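You operate a simulated robot arm through the tools that you are given. There is no shell and no other tool.

The job below is to be done with a simulated robot arm. You get a single attempt, and the scene is never put back.

## Task
Turn the heating to 0, push the Zone 2 breaker lever up, then turn the heating on again.
Fine: leave the other breakers as they are and shut the cabinet door.

Only the result counts: the job must be done as asked and must still hold three seconds after the hand-in. Knocking over, shifting, dropping, spilling or breaking anything else fails it.

## Robot
A 7-joint arm with a two-finger parallel gripper, fixed in place. Base frame: the origin is at the foot of the arm, x ahead of it, y to its left, z up. Units: mm, degrees, N and s.
With the tool pointing down near the work surface it reaches from about 200 to 700 mm from the base axis. Its first joint turns from -166.0 to 166.0 degrees. Payload 3.43 kg.
The TCP is the grasp point between the finger pads, 30 mm short of the fingertips. In the tool frame z runs along the fingers and y along their closing line. Largest opening 94 mm; finger width 28, thickness 10; the body of the gripper, 50 by 96 mm, starts 55 mm behind the TCP.
Orientation is that of the tool frame in the base frame, as a unit quaternion [w, x, y, z]. With the fingers straight down and closing along the base's y, the tool's x points along the base's -x, its y along +y and its z along -z.

## Interface
- The arm moves only by the tool arm_command. Its argument "moves" is a list of rows, each a list of 2 entries, a list of its own where there are three numbers: the shift along the tool's x, y, z in mm, then the turn, a rotation vector about the tool's x, y, z in degrees. In form: [[[x, y, z], [wx, wy, wz]], ...]. A call has 1 to 20 rows; each row is the pose to reach, as a shift and turn from the pose commanded when the call began, along the tool's axes at that moment. "claw" is the opening, from 0 (shut) to 1 (fully open), set as the call begins (left out, the last holds). A row lasts 0.2 s, in which the tool goes at most 50 mm and 8.6 degrees; a call with a longer step from one row to the next is refused whole, and so is a gripper value outside its range. Where a pose cannot be reached the arm comes as near as it can. A force on the tool above 40 N (or 10 N above the force at the start of the call, whichever is more), or a blocked arm, ends the call early, and 0.2 s more pass. Each finger travels about 108 mm/s and halts on what it meets, pressing with about 29 N; the grip force reading is that of the motor and also rises with nothing between the fingers. The clock runs only during rows and for 0.2 s after the last one: add rows that repeat a pose to give the fingers time. It gives the time, the measured TCP pose, the force on the tool (base axes), the opening and the grip force at its end, in the units of the frame above (readings bear some noise), with the torque about the TCP (base axes, N m) and any sound that the robot's microphone picked up, and new pictures: "show" is both (left out), scene, wrist or none.
- Cameras (640 x 400 px; columns grow to the right, rows downward): "scene" is fixed at [221.3, -493.4, 1446.5]; the picture's right is [1.00, -0.08, 0.00], its down [-0.05, -0.61, -0.79] and it looks along [0.07, 0.78, -0.62] (base axes); focal length 214 px, centre (320, 200). "wrist" rides on the gripper at [76, 14, -102] in the tool frame; the picture's right is [-0.18, 0.98, 0.00], its down [-0.75, -0.14, -0.64] and it looks along [-0.63, -0.12, 0.77] (tool axes); focal length 243 px, centre (320, 200). There is no depth. A picture from a camera that has moved, and an enlarged one, comes with that camera's place and axes in the base frame and with its lens. The place of the scene camera against the robot may be out by one fixed shift of up to 25 mm in any direction.
- lift_body(by): slides the trunk up (or, below 0, down) by that many mm; the arm rides with it, the base frame stays. It gives what a move gives, with no picture.
- inspect(camera, box): a new picture of the part [left, top, right, bottom] of that camera's present view, enlarged. The clock stands still meanwhile.
- finish_job(): hands the job in; it is judged then, once.

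Places have to be worked out from the pictures, the camera data and where the tool is seen. Open the gripper and draw the arm clear of the work before you hand the job in, unless the task says otherwise.

The tools are called after "Call:" as name(argument=value, ...) on one line, values as JSON. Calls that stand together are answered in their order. arm_command: Moves the arm, as the interface text tells. Its arguments: {"type":"object","properties":{"moves":{"type":"array","items":{"type":"array"}},"claw":{"type":"number"},"show":{"type":"string","enum":["both","scene","wrist","none"]}},"required":["moves"]} The other tools are called the same way: lift_body (by) slides the trunk up or down; inspect (camera, box) takes an enlarged picture of a part of a camera's view; finish_job () hands the job in.

At the start:

```text
t: 0.0
tcp_pos: [266.7, 397.8, 1285.5]
tcp_rot: [0.0, -0.001, 1.0, 0.0]
contact_force: [-0.1, 0.0, -0.9]
moment: [0.01, -0.04, 0.01]
grip_width: 94.0
grasp_force: 0.1
trunk travel left (down, up): [-175.0, 415.0]
```

scene: 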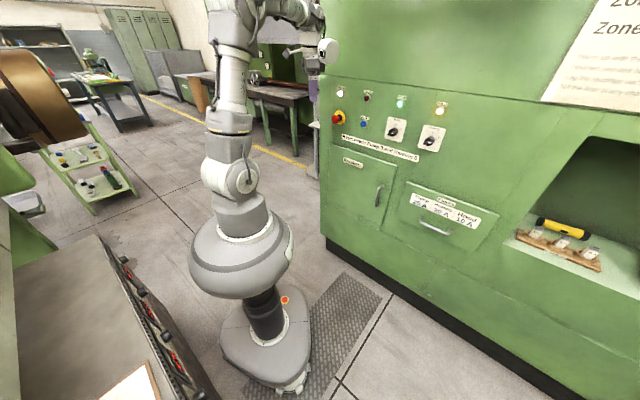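
wrist: 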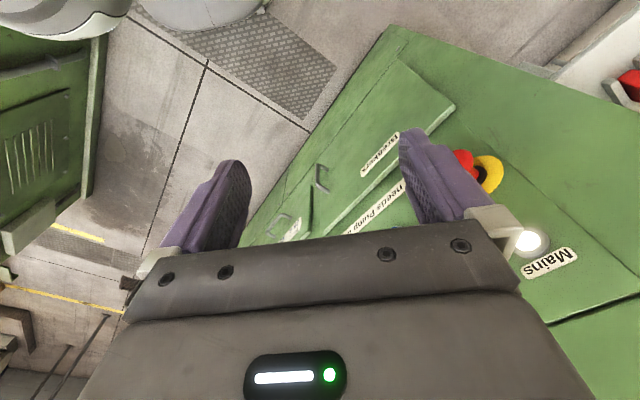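

I'll look closely at the panel in the scene picture before moving anything.

Call:
inspect(camera="scene", box=[320, 70, 480, 170])

Call:
inspect(camera="scene", box=[320, 130, 520, 255])

Call:
inspect(camera="scene", box=[500, 0, 640, 110])

Call:
inspect(camera="scene", box=[500, 180, 640, 280])

Call:
inspect(camera="wrist", box=[240, 60, 640, 310])

```text
4.00 times, centred on (400, 120) of scene
camera zoom: at [221.3, -493.4, 1446.5], right [1.0, -0.08, 0.0], down [-0.05, -0.61, -0.79], along [0.07, 0.78, -0.62], focal length 858 px, centre (0, 520)
```

zoom: 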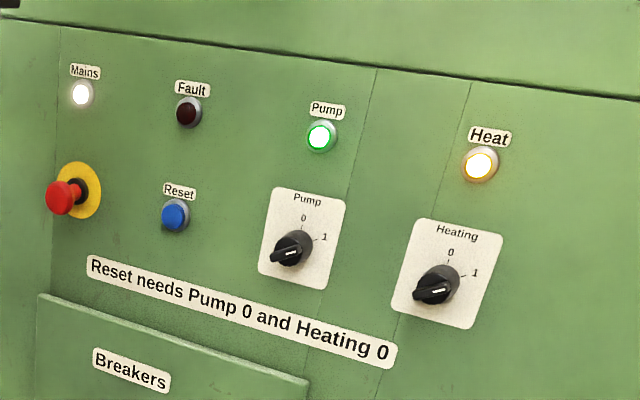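

```text
3.20 times, centred on (420, 192) of scene
camera zoom: at [221.3, -493.4, 1446.5], right [1.0, -0.08, 0.0], down [-0.05, -0.61, -0.79], along [0.07, 0.78, -0.62], focal length 686 px, centre (0, 224)
```

zoom: 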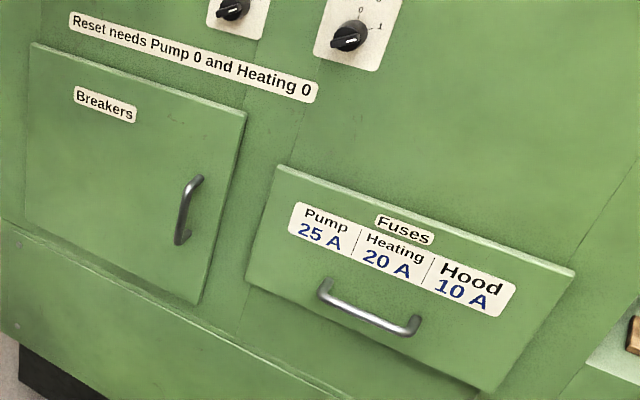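

```text
3.64 times, centred on (570, 55) of scene
camera zoom: at [221.3, -493.4, 1446.5], right [1.0, -0.08, 0.0], down [-0.05, -0.61, -0.79], along [0.07, 0.78, -0.62], focal length 780 px, centre (-589, 727)
```

zoom: 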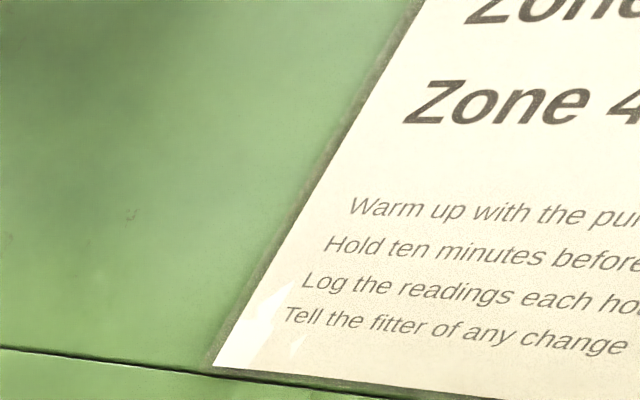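

```text
4.00 times, centred on (570, 230) of scene
camera zoom: at [221.3, -493.4, 1446.5], right [1.0, -0.08, 0.0], down [-0.05, -0.61, -0.79], along [0.07, 0.78, -0.62], focal length 858 px, centre (-680, 80)
```

zoom: 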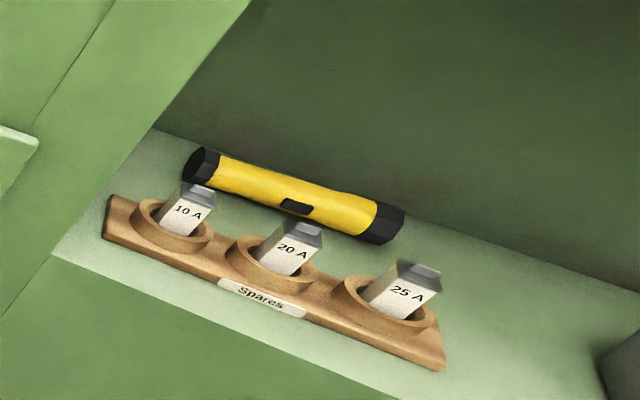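

```text
1.60 times, centred on (440, 185) of wrist
camera zoom: at [192.5, 412.8, 1389.3], right [0.18, 0.98, 0.0], down [0.75, -0.14, 0.64], along [0.63, -0.12, -0.77], focal length 388 px, centre (128, 224)
```

zoom: 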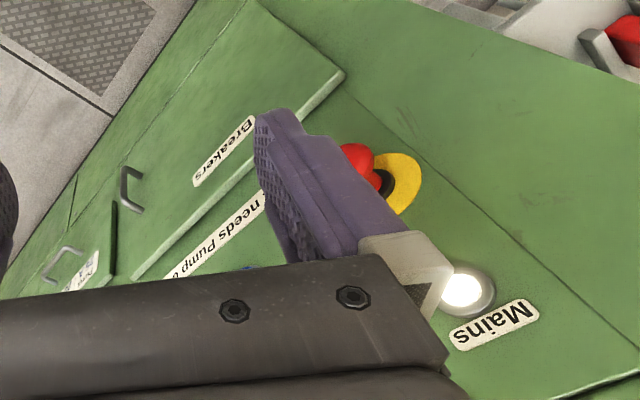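

The panel is a vertical face about 690 mm from the base axis at roughly 44° azimuth. The heating knob sits near (717, 255, 1127), the lamp is lit, and the Breakers door has its handle on the right. I first yaw the tool toward the panel while moving it in front of the middle.

Call:
arm_command(moves=[[[-20, -4, 0], [0, 0, -7.3]], [[-40, -8, 0], [0, 0, -14.6]], [[-60, -12, 0], [0, 0, -21.9]], [[-80, -16, 0], [0, 0, -29.2]], [[-100, -20, 0], [0, 0, -36.5]], [[-122, -25, 0], [0, 0, -43.8]]], show="both")

```text
t: 1.4
tcp_pos: [390.6, 372.9, 1286.6]
tcp_rot: [0.0, -0.375, 0.927, 0.0]
contact_force: [0.1, 0.4, 0.2]
moment: [-0.05, -0.01, 0.0]
grip_width: 93.9
grasp_force: 0.1
trunk travel left (down, up): [-175.0, 415.0]
camera wrist: at [327.2, 331.1, 1389.1], right [-0.55, 0.84, 0.0], down [0.64, 0.42, 0.64], along [0.54, 0.35, -0.77], focal length 243 px, centre (320, 200)
```

scene: 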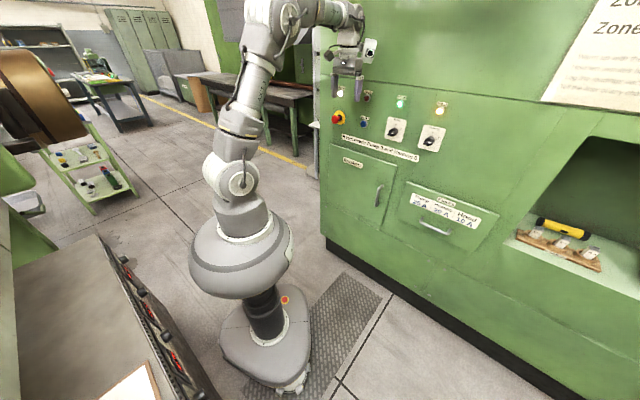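
wrist: 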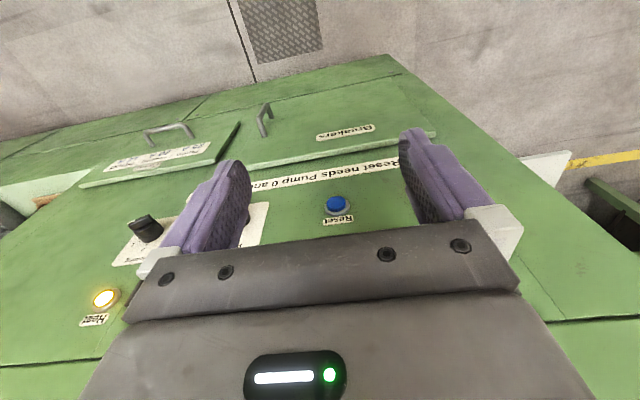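

The tool now points down at azimuth 44°, and the lamps work out to about 698 mm from the base axis. I pitch the tool 90° so the fingers face the panel.

Call:
arm_command(moves=[[[0, 0, 0], [0, -7.5, 0]], [[0, 0, 0], [0, -15, 0]], [[0, 0, 0], [0, -22.5, 0]], [[0, 0, 0], [0, -30, 0]], [[0, 0, 0], [0, -37.5, 0]], [[0, 0, 0], [0, -45, 0]], [[0, 0, 0], [0, -52.5, 0]], [[0, 0, 0], [0, -60, 0]], [[0, 0, 0], [0, -67.5, 0]], [[0, 0, 0], [0, -75, 0]], [[0, 0, 0], [0, -82.5, 0]], [[0, 0, 0], [0, -90, 0]]], show="both")

```text
t: 4.0
tcp_pos: [389.8, 371.9, 1284.5]
tcp_rot: [0.657, -0.264, 0.655, 0.264]
contact_force: [0.8, -0.6, -0.2]
moment: [-0.02, 0.03, 0.04]
grip_width: 94.4
grasp_force: 0.1
out of reach, approached as far as the arm can: row 8, 9, 10
trunk travel left (down, up): [-175.0, 415.0]
camera wrist: at [307.8, 312.3, 1210.1], right [-0.68, 0.71, 0.18], down [-0.37, -0.55, 0.75], along [0.64, 0.44, 0.63], focal length 243 px, centre (320, 200)
```

scene: 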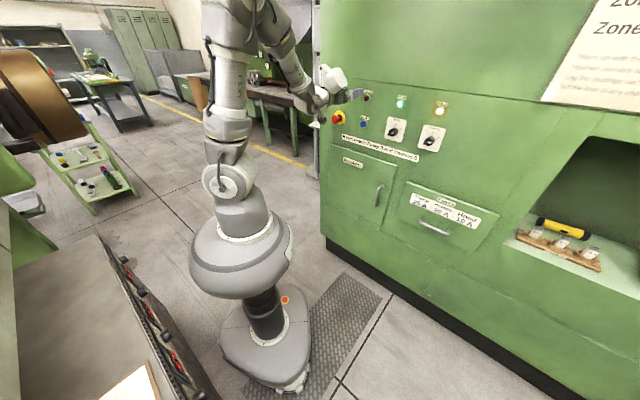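
wrist: 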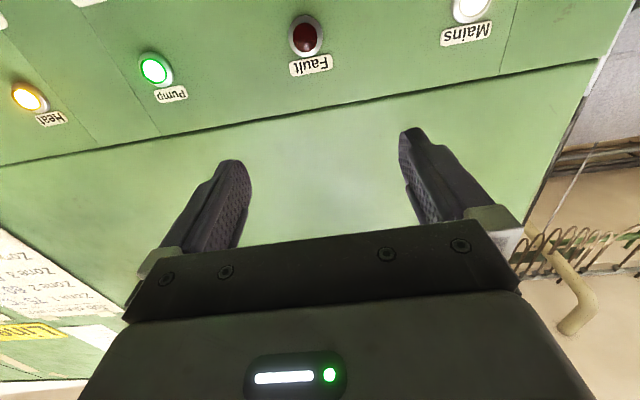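

The tool now faces the panel, with the camera below looking up. I enlarge the left of the wrist picture to read the sheet.

Call:
inspect(camera="wrist", box=[0, 220, 160, 400])

```text
2.22 times, centred on (80, 310) of wrist
camera zoom: at [307.8, 312.3, 1210.1], right [-0.68, 0.71, 0.18], down [-0.37, -0.55, 0.75], along [0.64, 0.44, 0.63], focal length 539 px, centre (853, -44)
```

zoom: 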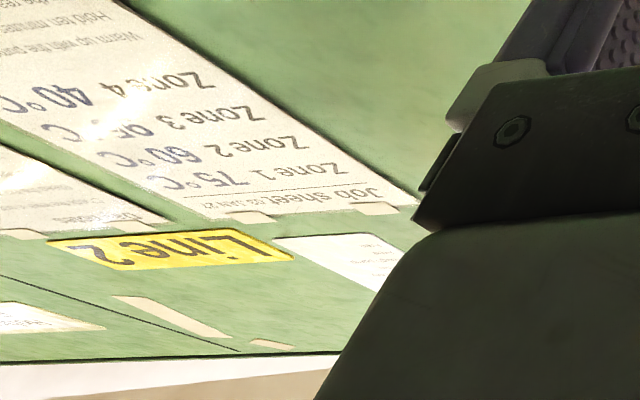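

The sheet lists zone temperatures, which I don't need for this job. I move the tool to about 130 mm in front of the heating knob to see it closely.

Call:
arm_command(moves=[[[20, -39, 2], [0, 0, 0]], [[40, -78, 4], [0, 0, 0]], [[60, -116, 6], [0, 0, 0]], [[80, -155, 8], [0, 0, 0]], [[100, -193, 10], [0, 0, 0]], [[120, -232, 12], [0, 0, 0]], [[140, -270, 14], [0, 0, 0]], [[158, -309, 16], [0, 0, 0]]], show="both")

```text
t: 5.8
tcp_pos: [615.0, 161.8, 1128.0]
tcp_rot: [0.656, -0.264, 0.655, 0.265]
contact_force: [-0.9, -0.5, -0.4]
moment: [-0.03, 0.02, 0.0]
grip_width: 94.0
grasp_force: 0.0
trunk travel left (down, up): [-175.0, 415.0]
camera wrist: at [531.5, 101.2, 1052.1], right [-0.68, 0.71, 0.18], down [-0.36, -0.55, 0.75], along [0.63, 0.45, 0.63], focal length 243 px, centre (320, 200)
```

scene: 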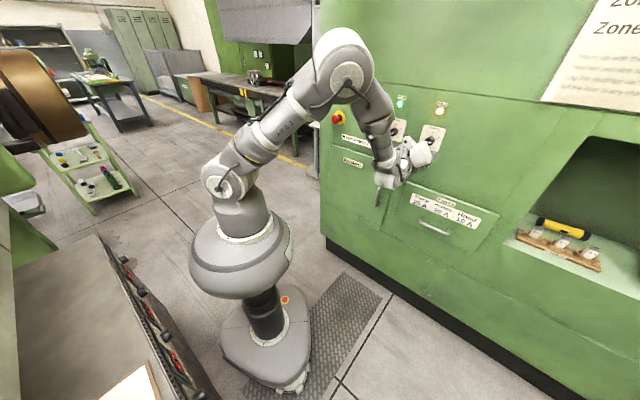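
wrist: 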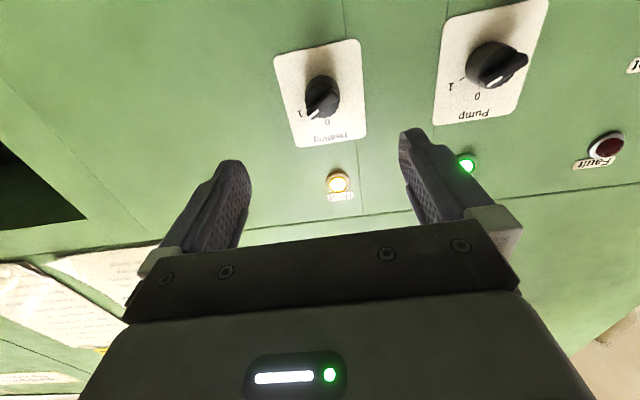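

Call:
inspect(camera="wrist", box=[250, 20, 410, 120])

Call:
inspect(camera="wrist", box=[250, 0, 570, 200])

```text
4.00 times, centred on (330, 70) of wrist
camera zoom: at [531.5, 101.2, 1052.1], right [-0.68, 0.71, 0.18], down [-0.36, -0.55, 0.75], along [0.63, 0.45, 0.63], focal length 970 px, centre (280, 720)
```

zoom: 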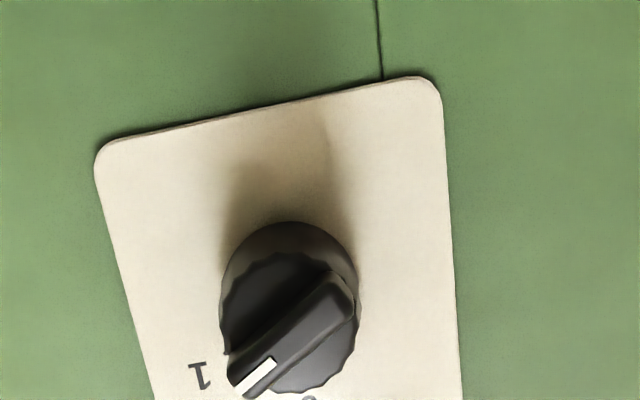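

```text
2.00 times, centred on (410, 100) of wrist
camera zoom: at [531.5, 101.2, 1052.1], right [-0.68, 0.71, 0.18], down [-0.36, -0.55, 0.75], along [0.63, 0.45, 0.63], focal length 485 px, centre (140, 400)
```

zoom: 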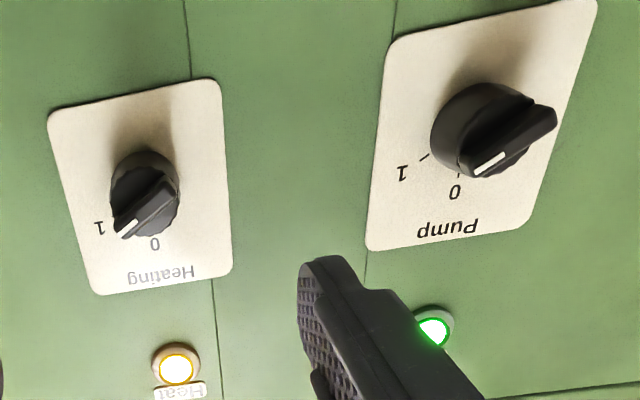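

The heating knob's bar with the white mark points at 1, about 55° clockwise of 0, and the knob axis lies almost on my tool axis. I go 50 mm nearer to measure the distance from the change in the picture.

Call:
arm_command(moves=[[[1, 1, 17], [0, 0, 0]], [[2, 2, 34], [0, 0, 0]], [[3, 3, 50], [0, 0, 0]], [[3, 3, 50], [0, 0, 0]]], show="wrist")

```text
t: 6.8
tcp_pos: [649.0, 198.0, 1125.6]
tcp_rot: [0.656, -0.264, 0.656, 0.264]
contact_force: [0.0, -0.5, 0.2]
moment: [-0.02, 0.01, 0.01]
grip_width: 94.0
grasp_force: 0.0
trunk travel left (down, up): [-175.0, 415.0]
camera wrist: at [566.5, 137.8, 1049.8], right [-0.68, 0.71, 0.18], down [-0.36, -0.55, 0.75], along [0.64, 0.45, 0.63], focal length 243 px, centre (320, 200)
```

wrist: 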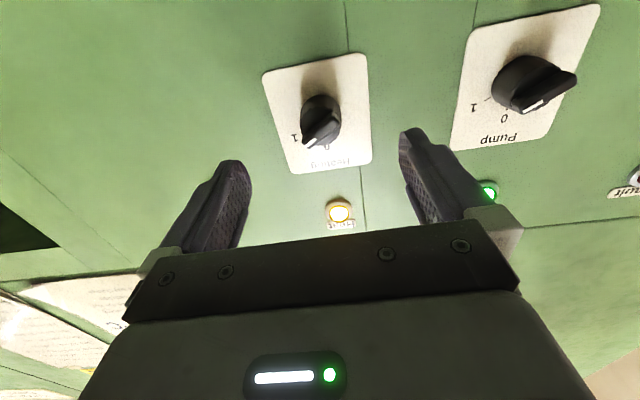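

Call:
inspect(camera="wrist", box=[240, 40, 400, 140])

Call:
inspect(camera="wrist", box=[240, 90, 400, 240])

```text
4.00 times, centred on (320, 90) of wrist
camera zoom: at [566.5, 137.8, 1049.8], right [-0.68, 0.71, 0.18], down [-0.36, -0.55, 0.75], along [0.64, 0.45, 0.63], focal length 970 px, centre (320, 640)
```

zoom: 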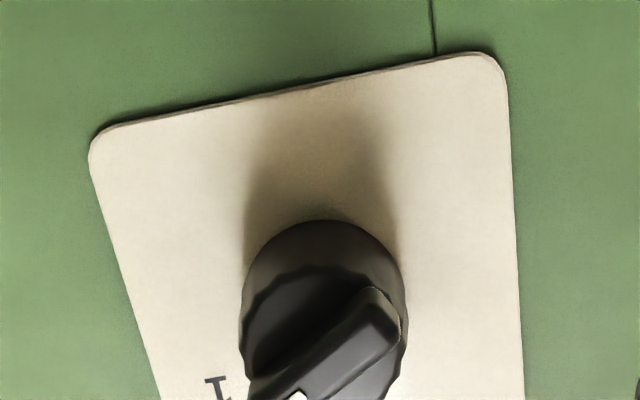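

```text
2.67 times, centred on (320, 165) of wrist
camera zoom: at [566.5, 137.8, 1049.8], right [-0.68, 0.71, 0.18], down [-0.36, -0.55, 0.75], along [0.64, 0.45, 0.63], focal length 647 px, centre (320, 293)
```

zoom: 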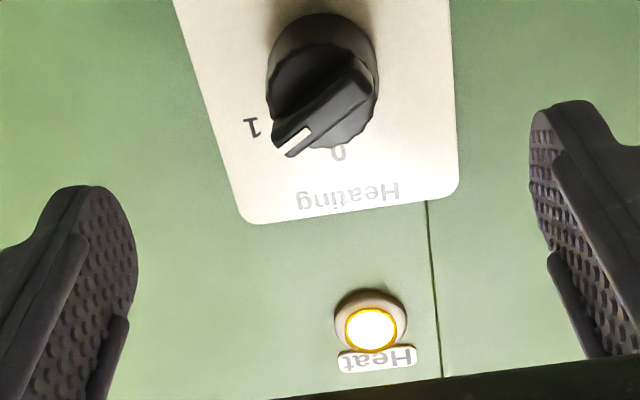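

From the two views, the plate is about 98 mm ahead of the TCP, the knob axis is within 3 mm of the tool axis, and the bar is at about 57°. I roll the tool +57° so the fingers straddle the bar, and close them to about 50 mm.

Call:
arm_command(moves=[[[1, 0.5, 0], [0, 0, 8.2]], [[2, 1, 0], [0, 0, 16.4]], [[2.5, 1.3, 0], [0, 0, 24.6]], [[2.5, 1.3, 0], [0, 0, 32.8]], [[2.5, 1.3, 0], [0, 0, 41]], [[2.5, 1.3, 0], [0, 0, 49.2]], [[2.5, 1.3, 0], [0, 0, 57]], [[2.5, 1.3, 0], [0, 0, 57]]], claw=0.5, show="both")

```text
t: 8.6
tcp_pos: [648.6, 199.5, 1122.4]
tcp_rot: [0.451, 0.082, 0.703, 0.544]
contact_force: [-0.7, 0.4, -0.3]
moment: [-0.02, -0.02, 0.01]
grip_width: 46.8
grasp_force: 0.1
trunk travel left (down, up): [-175.0, 415.0]
camera wrist: at [526.3, 180.7, 1094.6], right [-0.26, 0.27, 0.93], down [0.03, -0.96, 0.29], along [0.96, 0.1, 0.24], focal length 243 px, centre (320, 200)
```

scene: 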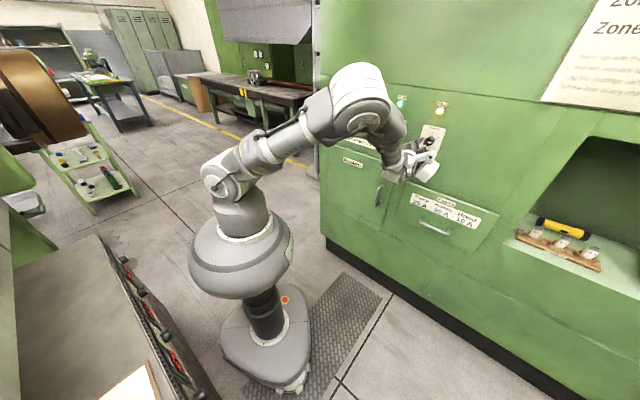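
wrist: 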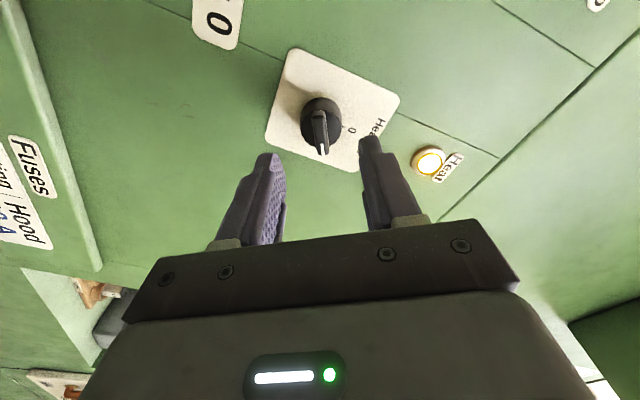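

The bar now sits between the fingers. I enlarge to check alignment and centring.

Call:
inspect(camera="wrist", box=[240, 80, 400, 180])

```text
4.00 times, centred on (320, 130) of wrist
camera zoom: at [526.3, 180.7, 1094.6], right [-0.26, 0.27, 0.93], down [0.03, -0.96, 0.29], along [0.96, 0.1, 0.24], focal length 970 px, centre (320, 480)
```

zoom: 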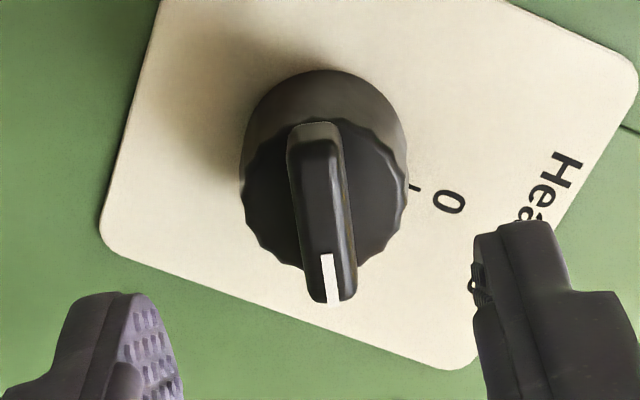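

The bar needs about 3° more roll (so position 1 is at 60°), and it is centred within 1 mm. I make that correction and advance 40 mm, which should put the tips beside the bar and just short of the disc.

Call:
arm_command(moves=[[[0.5, 0.9, 5], [0, 0, 3]], [[0.5, 0.9, 15], [0, 0, 3]], [[0.5, 0.9, 25], [0, 0, 3]], [[0.5, 0.9, 33], [0, 0, 3]], [[0.5, 0.9, 40], [0, 0, 3]], [[0.5, 0.9, 40], [0, 0, 3]]], show="wrist")

Call:
inspect(camera="wrist", box=[240, 90, 400, 190])

```text
t: 10.0
tcp_pos: [676.2, 228.3, 1122.4]
tcp_rot: [0.436, 0.099, 0.7, 0.557]
contact_force: [0.0, -0.3, -0.6]
moment: [-0.01, -0.06, 0.03]
grip_width: 47.2
grasp_force: 0.0
trunk travel left (down, up): [-175.0, 415.0]
camera wrist: at [552.8, 210.0, 1098.0], right [-0.23, 0.24, 0.94], down [0.04, -0.97, 0.25], along [0.97, 0.09, 0.21], focal length 243 px, centre (320, 200)
```

wrist: 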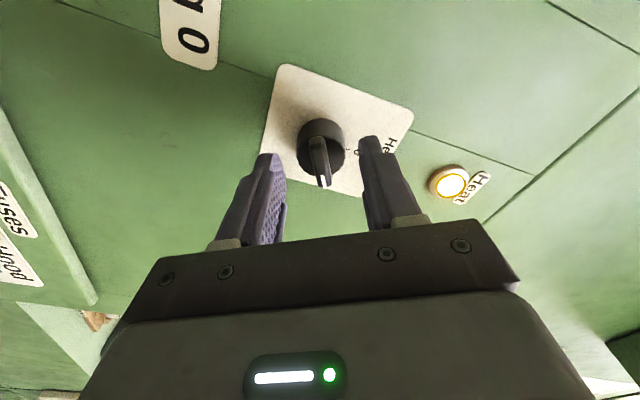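

```text
4.00 times, centred on (320, 140) of wrist
camera zoom: at [552.8, 210.0, 1098.0], right [-0.23, 0.24, 0.94], down [0.04, -0.97, 0.25], along [0.97, 0.09, 0.21], focal length 970 px, centre (320, 440)
```

zoom: 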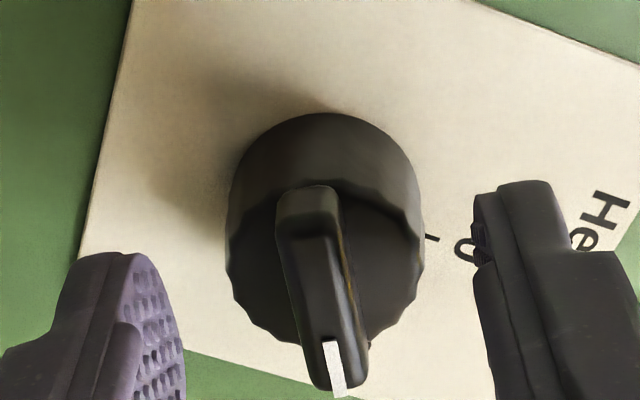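

The bar front is about 7 mm behind the tip line, and the disc still has about 6 mm clearance. I advance 3 mm and close the fingers on the bar.

Call:
arm_command(moves=[[[0.8, 0.8, 3], [0, 0, 1]], [[0.8, 0.8, 3], [0, 0, 1]]], show="none")

Call:
arm_command(moves=[[[0, 0, 0], [0, 0, 0]], [[0, 0, 0], [0, 0, 0]], [[0, 0, 0], [0, 0, 0]]], claw=0, show="wrist")

Call:
inspect(camera="wrist", box=[240, 90, 400, 190])

```text
t: 10.6
tcp_pos: [678.4, 230.0, 1123.7]
tcp_rot: [0.431, 0.105, 0.699, 0.561]
contact_force: [-0.1, 0.0, -0.5]
moment: [-0.02, -0.03, 0.01]
grip_width: 47.2
grasp_force: 0.0
trunk travel left (down, up): [-175.0, 415.0]
```

```text
t: 11.4
tcp_pos: [678.6, 230.2, 1123.6]
tcp_rot: [0.431, 0.105, 0.699, 0.561]
contact_force: [0.1, -0.9, -2.5]
moment: [-0.37, -0.63, 0.04]
grip_width: 10.0
grasp_force: 44.3
trunk travel left (down, up): [-175.0, 415.0]
camera wrist: at [554.2, 212.6, 1099.2], right [-0.22, 0.23, 0.95], down [0.04, -0.97, 0.24], along [0.97, 0.09, 0.2], focal length 243 px, centre (320, 200)
```

wrist: 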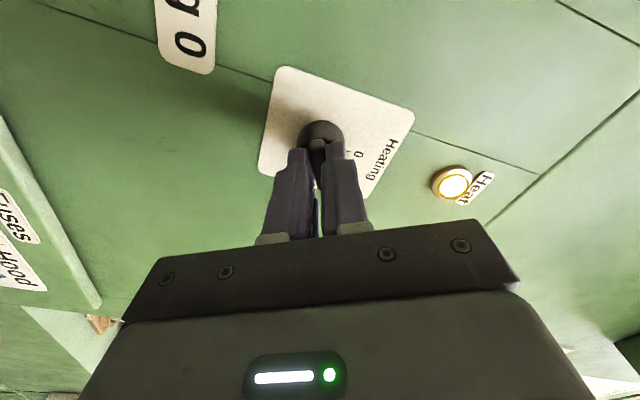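

```text
4.00 times, centred on (320, 140) of wrist
camera zoom: at [554.2, 212.6, 1099.2], right [-0.22, 0.23, 0.95], down [0.04, -0.97, 0.24], along [0.97, 0.09, 0.2], focal length 970 px, centre (320, 440)
```

zoom: 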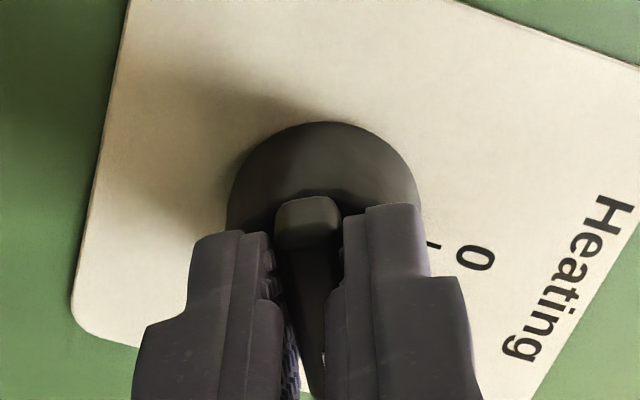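

The fingers hold the bar, reading 10 mm with a firm grip. I turn the knob counter-clockwise by 60° to 0.

Call:
arm_command(moves=[[[0, 0, 0], [0, 0, -5]], [[0, 0, 0], [0, 0, -10]], [[0, 0, 0], [0, 0, -15]], [[0, 0, 0], [0, 0, -20]], [[0, 0, 0], [0, 0, -25]], [[0, 0, 0], [0, 0, -30]], [[0, 0, 0], [0, 0, -35]], [[0, 0, 0], [0, 0, -40]], [[0, 0, 0], [0, 0, -45]], [[0, 0, 0], [0, 0, -50]], [[0, 0, 0], [0, 0, -55]], [[0, 0, 0], [0, 0, -60]], [[0, 0, 0], [0, 0, -60]]], show="both")

Call:
inspect(camera="wrist", box=[240, 90, 400, 190])

```text
t: 14.2
tcp_pos: [680.7, 228.5, 1121.2]
tcp_rot: [0.653, -0.258, 0.659, 0.27]
contact_force: [1.5, -14.4, -20.9]
moment: [-0.23, 0.28, 0.13]
grip_width: 9.9
grasp_force: 43.7
trunk travel left (down, up): [-175.0, 415.0]
camera wrist: at [596.0, 169.1, 1046.7], right [-0.68, 0.71, 0.2], down [-0.36, -0.55, 0.75], along [0.65, 0.44, 0.63], focal length 243 px, centre (320, 200)
```

scene: 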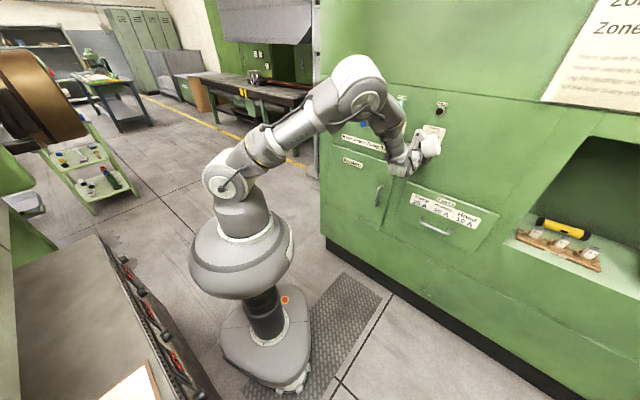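
wrist: 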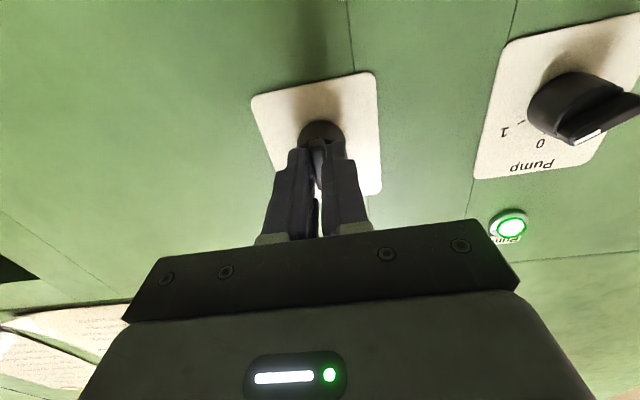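

```text
4.00 times, centred on (320, 140) of wrist
camera zoom: at [596.0, 169.1, 1046.7], right [-0.68, 0.71, 0.2], down [-0.36, -0.55, 0.75], along [0.65, 0.44, 0.63], focal length 970 px, centre (320, 440)
```

zoom: 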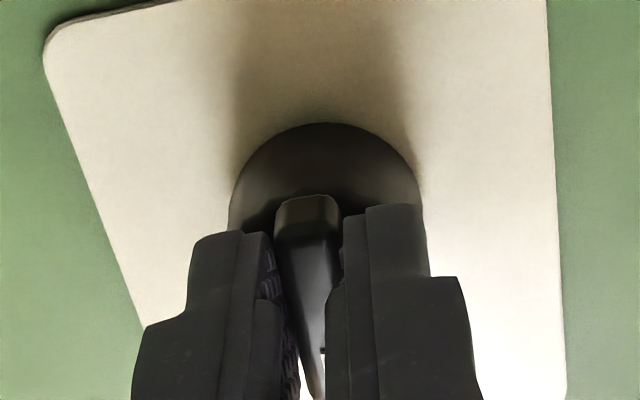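

The heat lamp has gone out and the bar is vertical. I open the fingers to release the knob at 0.

Call:
arm_command(moves=[[[0, 0, 0], [0, 0, 0]], [[0, 0, 0], [0, 0, 0]], [[0, 0, -20], [0, 0, 0]], [[0, 0, -45], [0, 0, 0]], [[0, 0, -45], [0, 0, 0]]], claw=0.5, show="both")

Call:
inspect(camera="wrist", box=[240, 60, 400, 160])

Call:
inspect(camera="scene", box=[320, 70, 480, 170])

```text
t: 15.4
tcp_pos: [645.3, 201.4, 1125.8]
tcp_rot: [0.653, -0.259, 0.658, 0.27]
contact_force: [-0.6, -0.1, -0.4]
moment: [-0.01, 0.0, 0.0]
grip_width: 47.0
grasp_force: 0.0
trunk travel left (down, up): [-175.0, 415.0]
camera wrist: at [561.5, 140.4, 1049.3], right [-0.68, 0.71, 0.2], down [-0.36, -0.56, 0.75], along [0.64, 0.44, 0.63], focal length 243 px, centre (320, 200)
```

scene: 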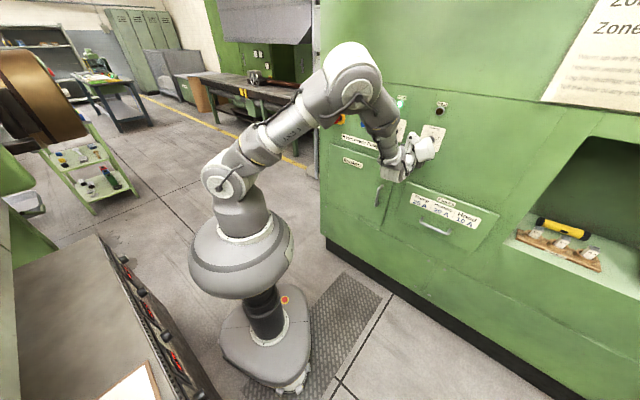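
wrist: 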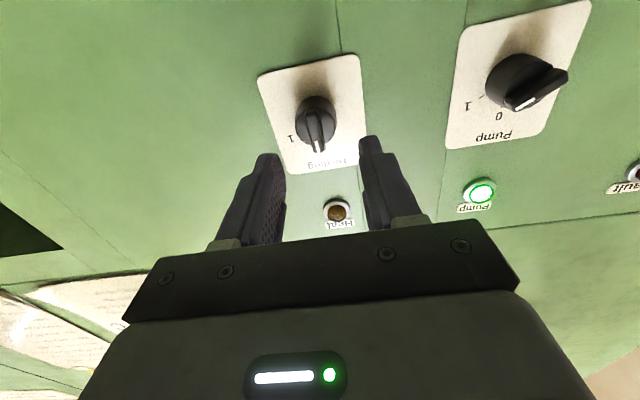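

```text
4.00 times, centred on (320, 110) of wrist
camera zoom: at [561.5, 140.4, 1049.3], right [-0.68, 0.71, 0.2], down [-0.36, -0.56, 0.75], along [0.64, 0.44, 0.63], focal length 970 px, centre (320, 560)
```

zoom: 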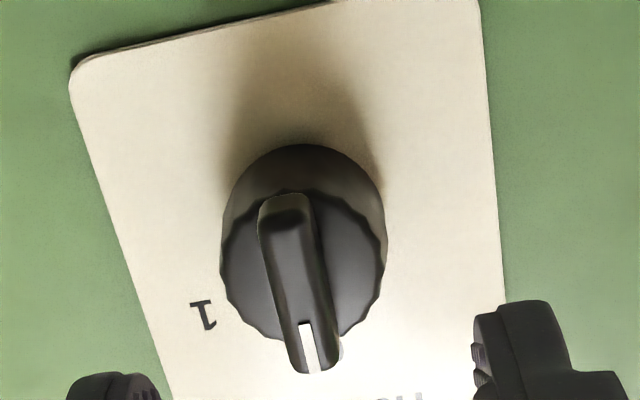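

```text
4.00 times, centred on (400, 120) of scene
camera zoom: at [221.3, -493.4, 1446.5], right [1.0, -0.08, 0.0], down [-0.05, -0.61, -0.79], along [0.07, 0.78, -0.62], focal length 858 px, centre (0, 520)
```

zoom: 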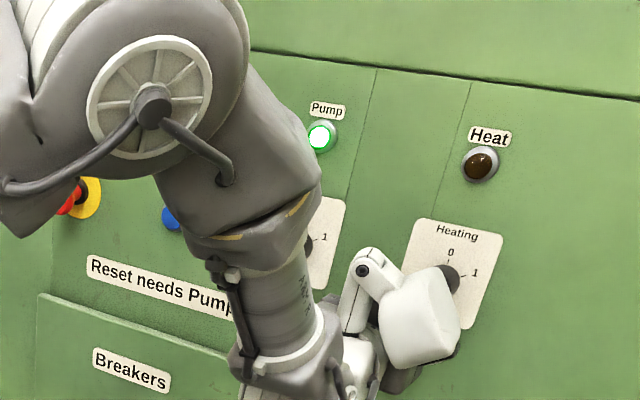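

Heating is at 0 and its lamp is dark. The door handle triangulates to about (596, 342, 798), so I retract and turn the tool to point down in front of and above it.

Call:
arm_command(moves=[[[0, 0, -45], [0, 0, 0]], [[0, 0, -90], [0, 0, 0]], [[10, 11, -86], [0, 7.5, 0]], [[21, 22, -82], [0, 15, 0]], [[31, 34, -78], [0, 22.5, 0]], [[42, 45, -74], [0, 30, 0]], [[52, 56, -70], [0, 37.5, 0]], [[63, 67, -66], [0, 45, 0]], [[73, 79, -62], [0, 52.5, 0]], [[84, 90, -58], [0, 60, 0]], [[94, 101, -54], [0, 67.5, 0]], [[105, 112, -50], [0, 75, 0]], [[115, 124, -46], [0, 82.5, 0]], [[126, 135, -41], [0, 90, 0]], [[126, 135, -41], [0, 90, 0]]], show="both")

```text
t: 18.6
tcp_pos: [518.6, 270.3, 999.2]
tcp_rot: [-0.005, -0.374, 0.927, 0.007]
contact_force: [0.5, -0.3, -0.8]
moment: [-0.02, 0.01, -0.02]
grip_width: 47.0
grasp_force: 0.0
trunk travel left (down, up): [-175.0, 415.0]
camera wrist: at [458.3, 227.1, 1102.9], right [-0.55, 0.84, 0.02], down [0.65, 0.41, 0.64], along [0.53, 0.36, -0.77], focal length 243 px, centre (320, 200)
```

scene: 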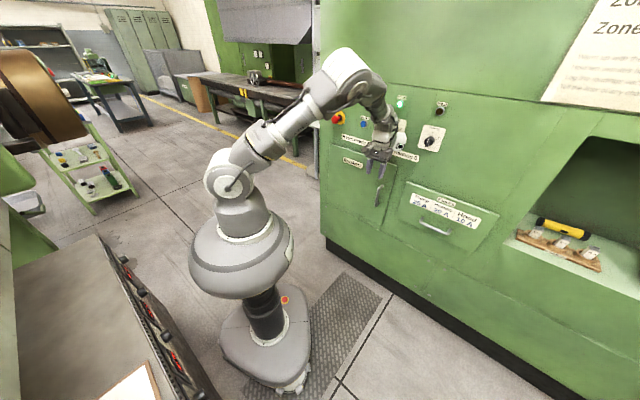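
wrist: 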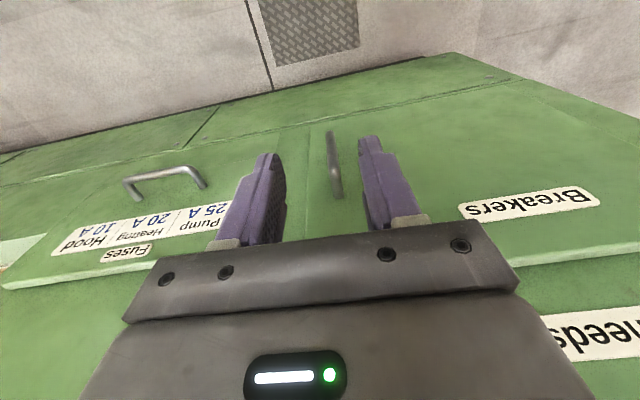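

The handle is visible between the fingers. I enlarge it to measure its top, bottom and standoff.

Call:
inspect(camera="wrist", box=[260, 110, 420, 210])

Call:
inspect(camera="scene", box=[320, 130, 420, 230])

```text
4.00 times, centred on (340, 160) of wrist
camera zoom: at [458.3, 227.1, 1102.9], right [-0.55, 0.84, 0.02], down [0.65, 0.41, 0.64], along [0.53, 0.36, -0.77], focal length 970 px, centre (240, 360)
```

zoom: 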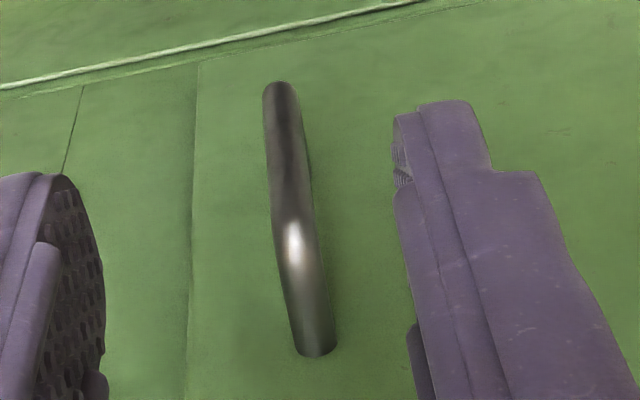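

```text
4.00 times, centred on (370, 180) of scene
camera zoom: at [221.3, -493.4, 1446.5], right [1.0, -0.08, 0.0], down [-0.05, -0.61, -0.79], along [0.07, 0.78, -0.62], focal length 858 px, centre (120, 280)
```

zoom: 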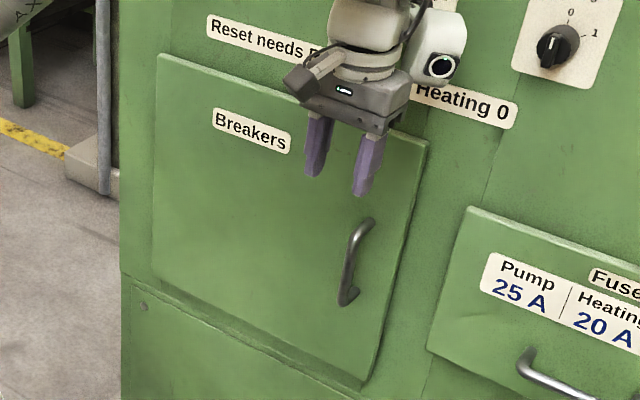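

The handle bar runs from roughly z=848 down to 740, about 87 mm ahead of my TCP, standing about 40 mm off the door. I move closer above it and fix the small tilt to refine this.

Call:
arm_command(moves=[[[-20, 0, 20], [0.5, 0, 0]], [[-40, 0, 40], [1, 0, 0]], [[-60, 0, 60], [1, 0, 0]], [[-60, 0, 60], [1, 0, 0]]], claw=0.5, show="wrist")

Call:
inspect(camera="wrist", box=[240, 110, 400, 210])

```text
t: 19.6
tcp_pos: [558.6, 307.3, 944.9]
tcp_rot: [0.001, -0.372, 0.928, 0.0]
contact_force: [-31.2, -23.7, 16.1]
moment: [2.61, -4.26, -1.09]
grip_width: 47.0
grasp_force: 0.1
trunk travel left (down, up): [-175.0, 415.0]
stopped in row 4: the force on the tool passed its limit at 44 N (the readings are from after the stop); the commanded pose is now the measured one
camera wrist: at [495.0, 265.1, 1047.3], right [-0.54, 0.84, 0.0], down [0.64, 0.42, 0.64], along [0.54, 0.35, -0.77], focal length 243 px, centre (320, 200)
```

wrist: 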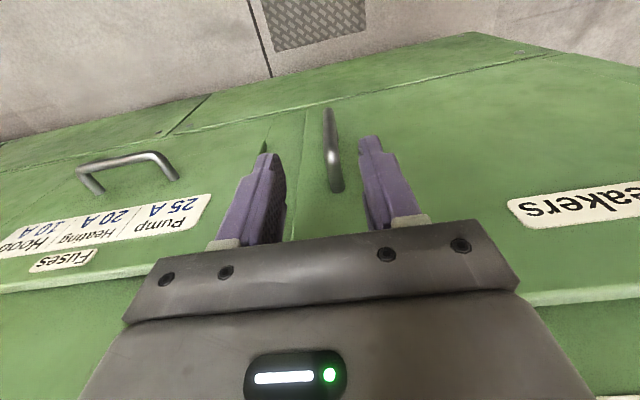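

```text
4.00 times, centred on (320, 160) of wrist
camera zoom: at [495.0, 265.1, 1047.3], right [-0.54, 0.84, 0.0], down [0.64, 0.42, 0.64], along [0.54, 0.35, -0.77], focal length 970 px, centre (320, 360)
```

zoom: 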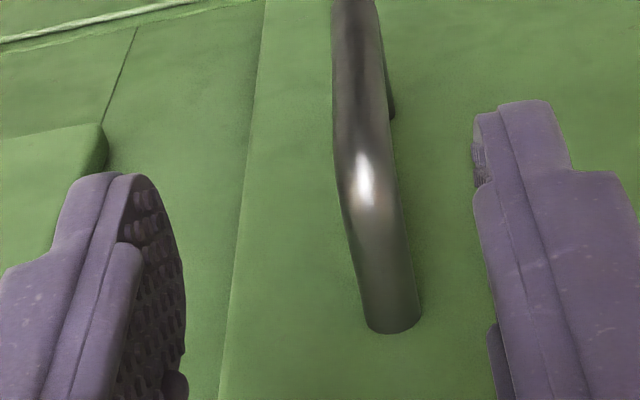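

Something above the gripper touched the panel (44 N, roughly 100 mm above the TCP). I back off straight away and look at the scene.

Call:
arm_command(moves=[[[15, 0, 0], [0, 0, 0]], [[35, 0, 0], [0, 0, 0]], [[35, 0, 0], [0, 0, 0]]], show="scene")

Call:
inspect(camera="scene", box=[310, 70, 470, 200])

```text
t: 20.4
tcp_pos: [537.9, 286.1, 940.7]
tcp_rot: [-0.001, -0.373, 0.928, 0.0]
contact_force: [-0.2, 0.3, 1.3]
moment: [-0.02, -0.03, -0.01]
grip_width: 47.1
grasp_force: 0.1
trunk travel left (down, up): [-175.0, 415.0]
```

scene: 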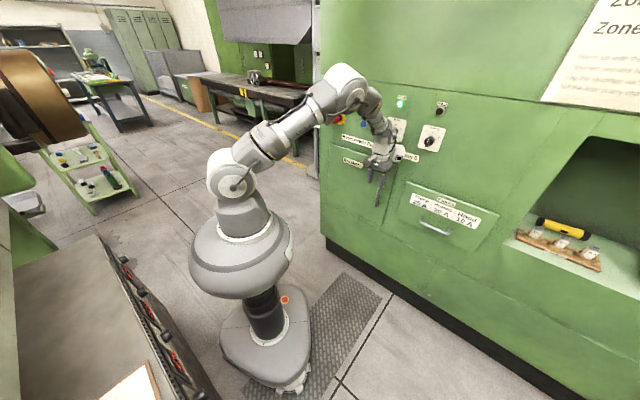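

```text
3.08 times, centred on (390, 135) of scene
camera zoom: at [221.3, -493.4, 1446.5], right [1.0, -0.08, 0.0], down [-0.05, -0.61, -0.79], along [0.07, 0.78, -0.62], focal length 660 px, centre (105, 400)
```

zoom: 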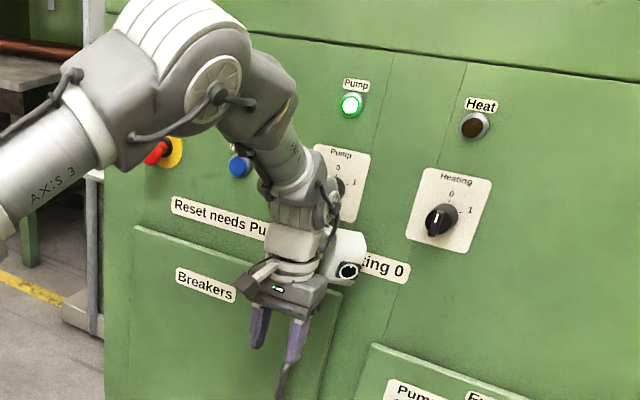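

The white wrist link sticks out ahead of the tool, so I can't work tool-down this close to the panel. Instead I'll take the handle with the tool pitched about 25° below horizontal, starting from (u=170, d=560, z=800).

Call:
arm_command(moves=[[[24, 1, 16], [0, -8, 0]], [[24, 2, 32], [0, -16, 0]], [[24, 3, 48], [0, -24, 0]], [[24, 3, 64], [0, -32, 0]], [[24, 3, 80], [0, -40, 0]], [[24, 3, 96], [0, -48, 0]], [[24, 3, 112], [0, -56, 0]], [[24, 3, 128], [0, -62, 0]], [[24, 3, 140], [0, -65, 0]], [[24, 3, 140], [0, -65, 0]]], claw=0.5, show="both")

```text
t: 22.6
tcp_pos: [518.4, 272.7, 801.9]
tcp_rot: [0.499, -0.314, 0.782, 0.2]
contact_force: [-0.8, 0.4, -0.4]
moment: [0.03, 0.05, -0.01]
grip_width: 47.1
grasp_force: 0.1
trunk travel left (down, up): [-175.0, 415.0]
camera wrist: at [419.1, 196.1, 775.6], right [-0.62, 0.76, 0.17], down [-0.09, -0.28, 0.95], along [0.78, 0.58, 0.25], focal length 243 px, centre (320, 200)
```

scene: 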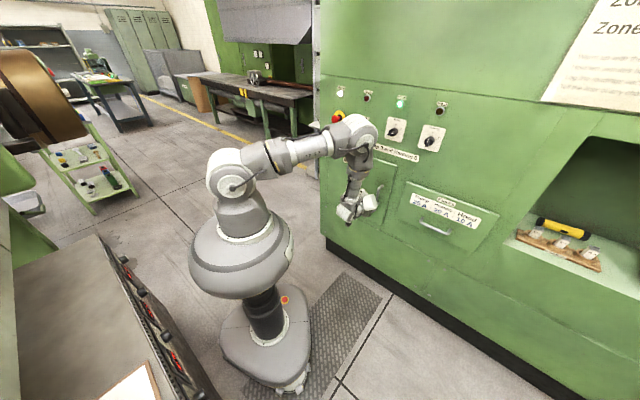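
wrist: 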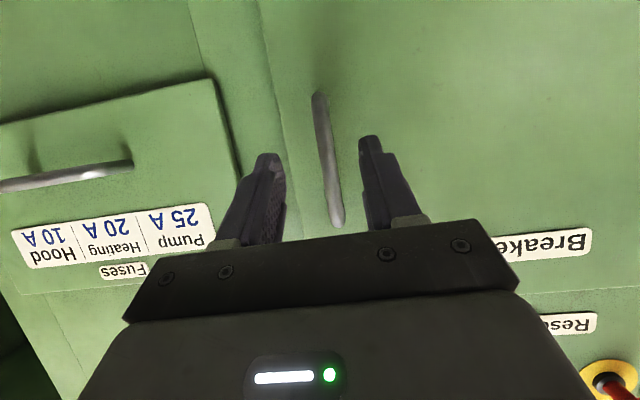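

Reach is fine here and the handle is in view. I enlarge it for a precise position.

Call:
inspect(camera="wrist", box=[230, 80, 430, 240])

```text
2.50 times, centred on (330, 160) of wrist
camera zoom: at [419.1, 196.1, 775.6], right [-0.62, 0.76, 0.17], down [-0.09, -0.28, 0.95], along [0.78, 0.58, 0.25], focal length 606 px, centre (295, 300)
```

zoom: 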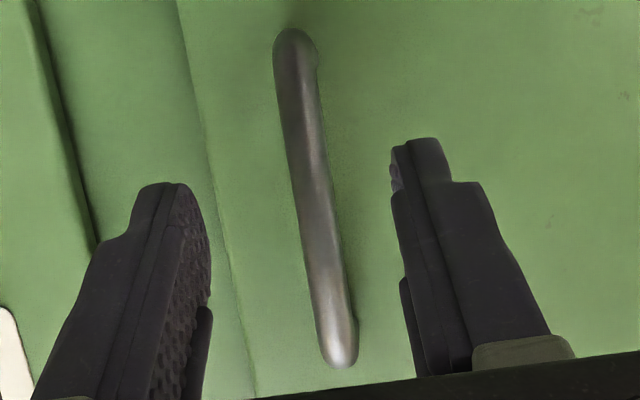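

Three views agree: the bar is at about d=650 (90 mm ahead), nearly centred, spanning z≈745–848. I advance 80 mm horizontally so the bar lies between the pads, then close.

Call:
arm_command(moves=[[[-8.4, 1, 18.2], [0, 0, 0]], [[-16.8, 2, 36.3], [0, 0, 0]], [[-25.2, 2, 54.5], [0, 0, 0]], [[-33.6, 2, 72.6], [0, 0, 0]], [[-33.6, 2, 72.6], [0, 0, 0]]], claw=0.5, show="wrist")

Call:
inspect(camera="wrist", box=[220, 80, 420, 240])

```text
t: 23.8
tcp_pos: [573.4, 328.6, 801.5]
tcp_rot: [0.498, -0.314, 0.783, 0.199]
contact_force: [-0.1, 0.4, 0.2]
moment: [0.04, 0.0, 0.02]
grip_width: 47.1
grasp_force: 0.1
trunk travel left (down, up): [-175.0, 415.0]
camera wrist: at [474.7, 253.2, 775.2], right [-0.62, 0.76, 0.17], down [-0.09, -0.28, 0.95], along [0.78, 0.58, 0.25], focal length 243 px, centre (320, 200)
```

wrist: 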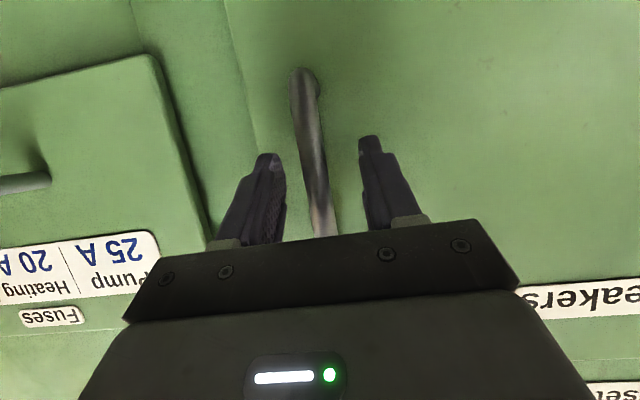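

```text
2.50 times, centred on (320, 160) of wrist
camera zoom: at [474.7, 253.2, 775.2], right [-0.62, 0.76, 0.17], down [-0.09, -0.28, 0.95], along [0.78, 0.58, 0.25], focal length 606 px, centre (320, 300)
```

zoom: 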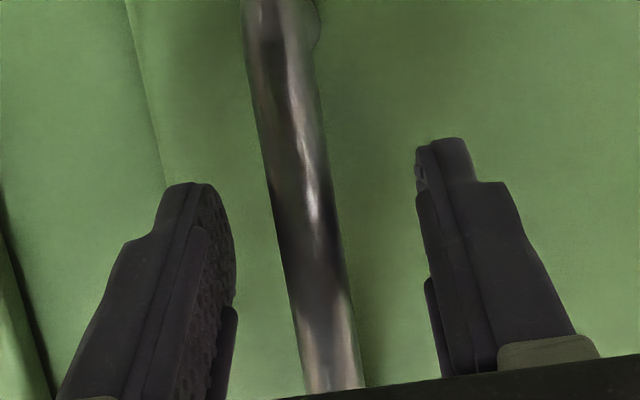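

The bar is centred between the pads. I close the gripper on it.

Call:
arm_command(moves=[[[0, 0, 0], [0, 0, 0]], [[0, 0, 0], [0, 0, 0]], [[0, 0, 0], [0, 0, 0]]], claw=0, show="none")

```text
t: 24.6
tcp_pos: [574.7, 326.7, 801.6]
tcp_rot: [0.498, -0.314, 0.783, 0.2]
contact_force: [4.5, -6.8, 0.8]
moment: [0.0, 0.07, -0.08]
grip_width: 17.9
grasp_force: 45.2
trunk travel left (down, up): [-175.0, 415.0]
```

The handle is gripped (17.9 mm). I start pulling along the door's arc (hinge at u≈-169, radius ≈342), the first 6° slowly while watching the force.

Call:
arm_command(moves=[[[2.5, 1, -5.4], [0.45, 0, 0.21]], [[4.95, 2.1, -10.7], [0.91, 0, 0.42]], [[7.4, 3.2, -16.1], [1.36, 0, 0.63]], [[9.9, 4.4, -21.3], [1.82, 0, 0.84]], [[12.3, 5.8, -26.7], [2.27, 0, 1.05]], [[14.8, 7.3, -32], [2.72, 0, 1.26]]], show="both")

```text
t: 26.0
tcp_pos: [546.0, 308.0, 801.7]
tcp_rot: [0.504, -0.292, 0.791, 0.186]
contact_force: [9.2, -14.9, -2.7]
moment: [0.47, -0.32, -0.13]
grip_width: 18.2
grasp_force: 45.6
trunk travel left (down, up): [-175.0, 415.0]
camera wrist: at [442.1, 237.5, 775.4], right [-0.58, 0.8, 0.17], down [-0.11, -0.28, 0.95], along [0.81, 0.54, 0.25], focal length 243 px, centre (320, 200)
```

scene: 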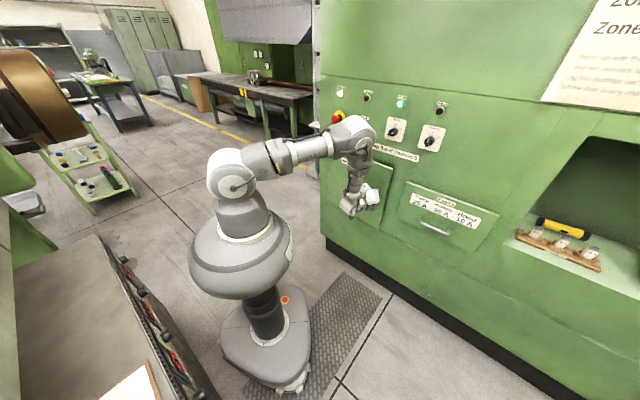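
wrist: 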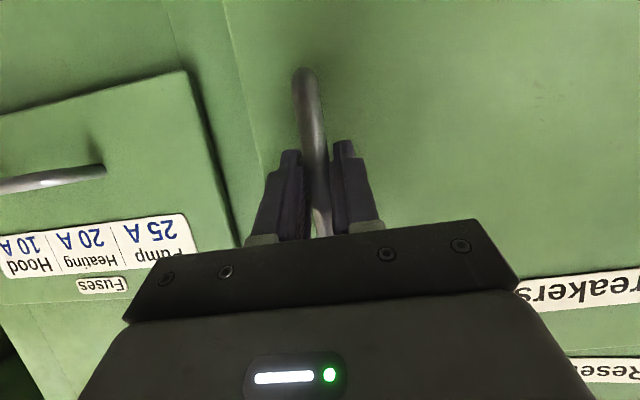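

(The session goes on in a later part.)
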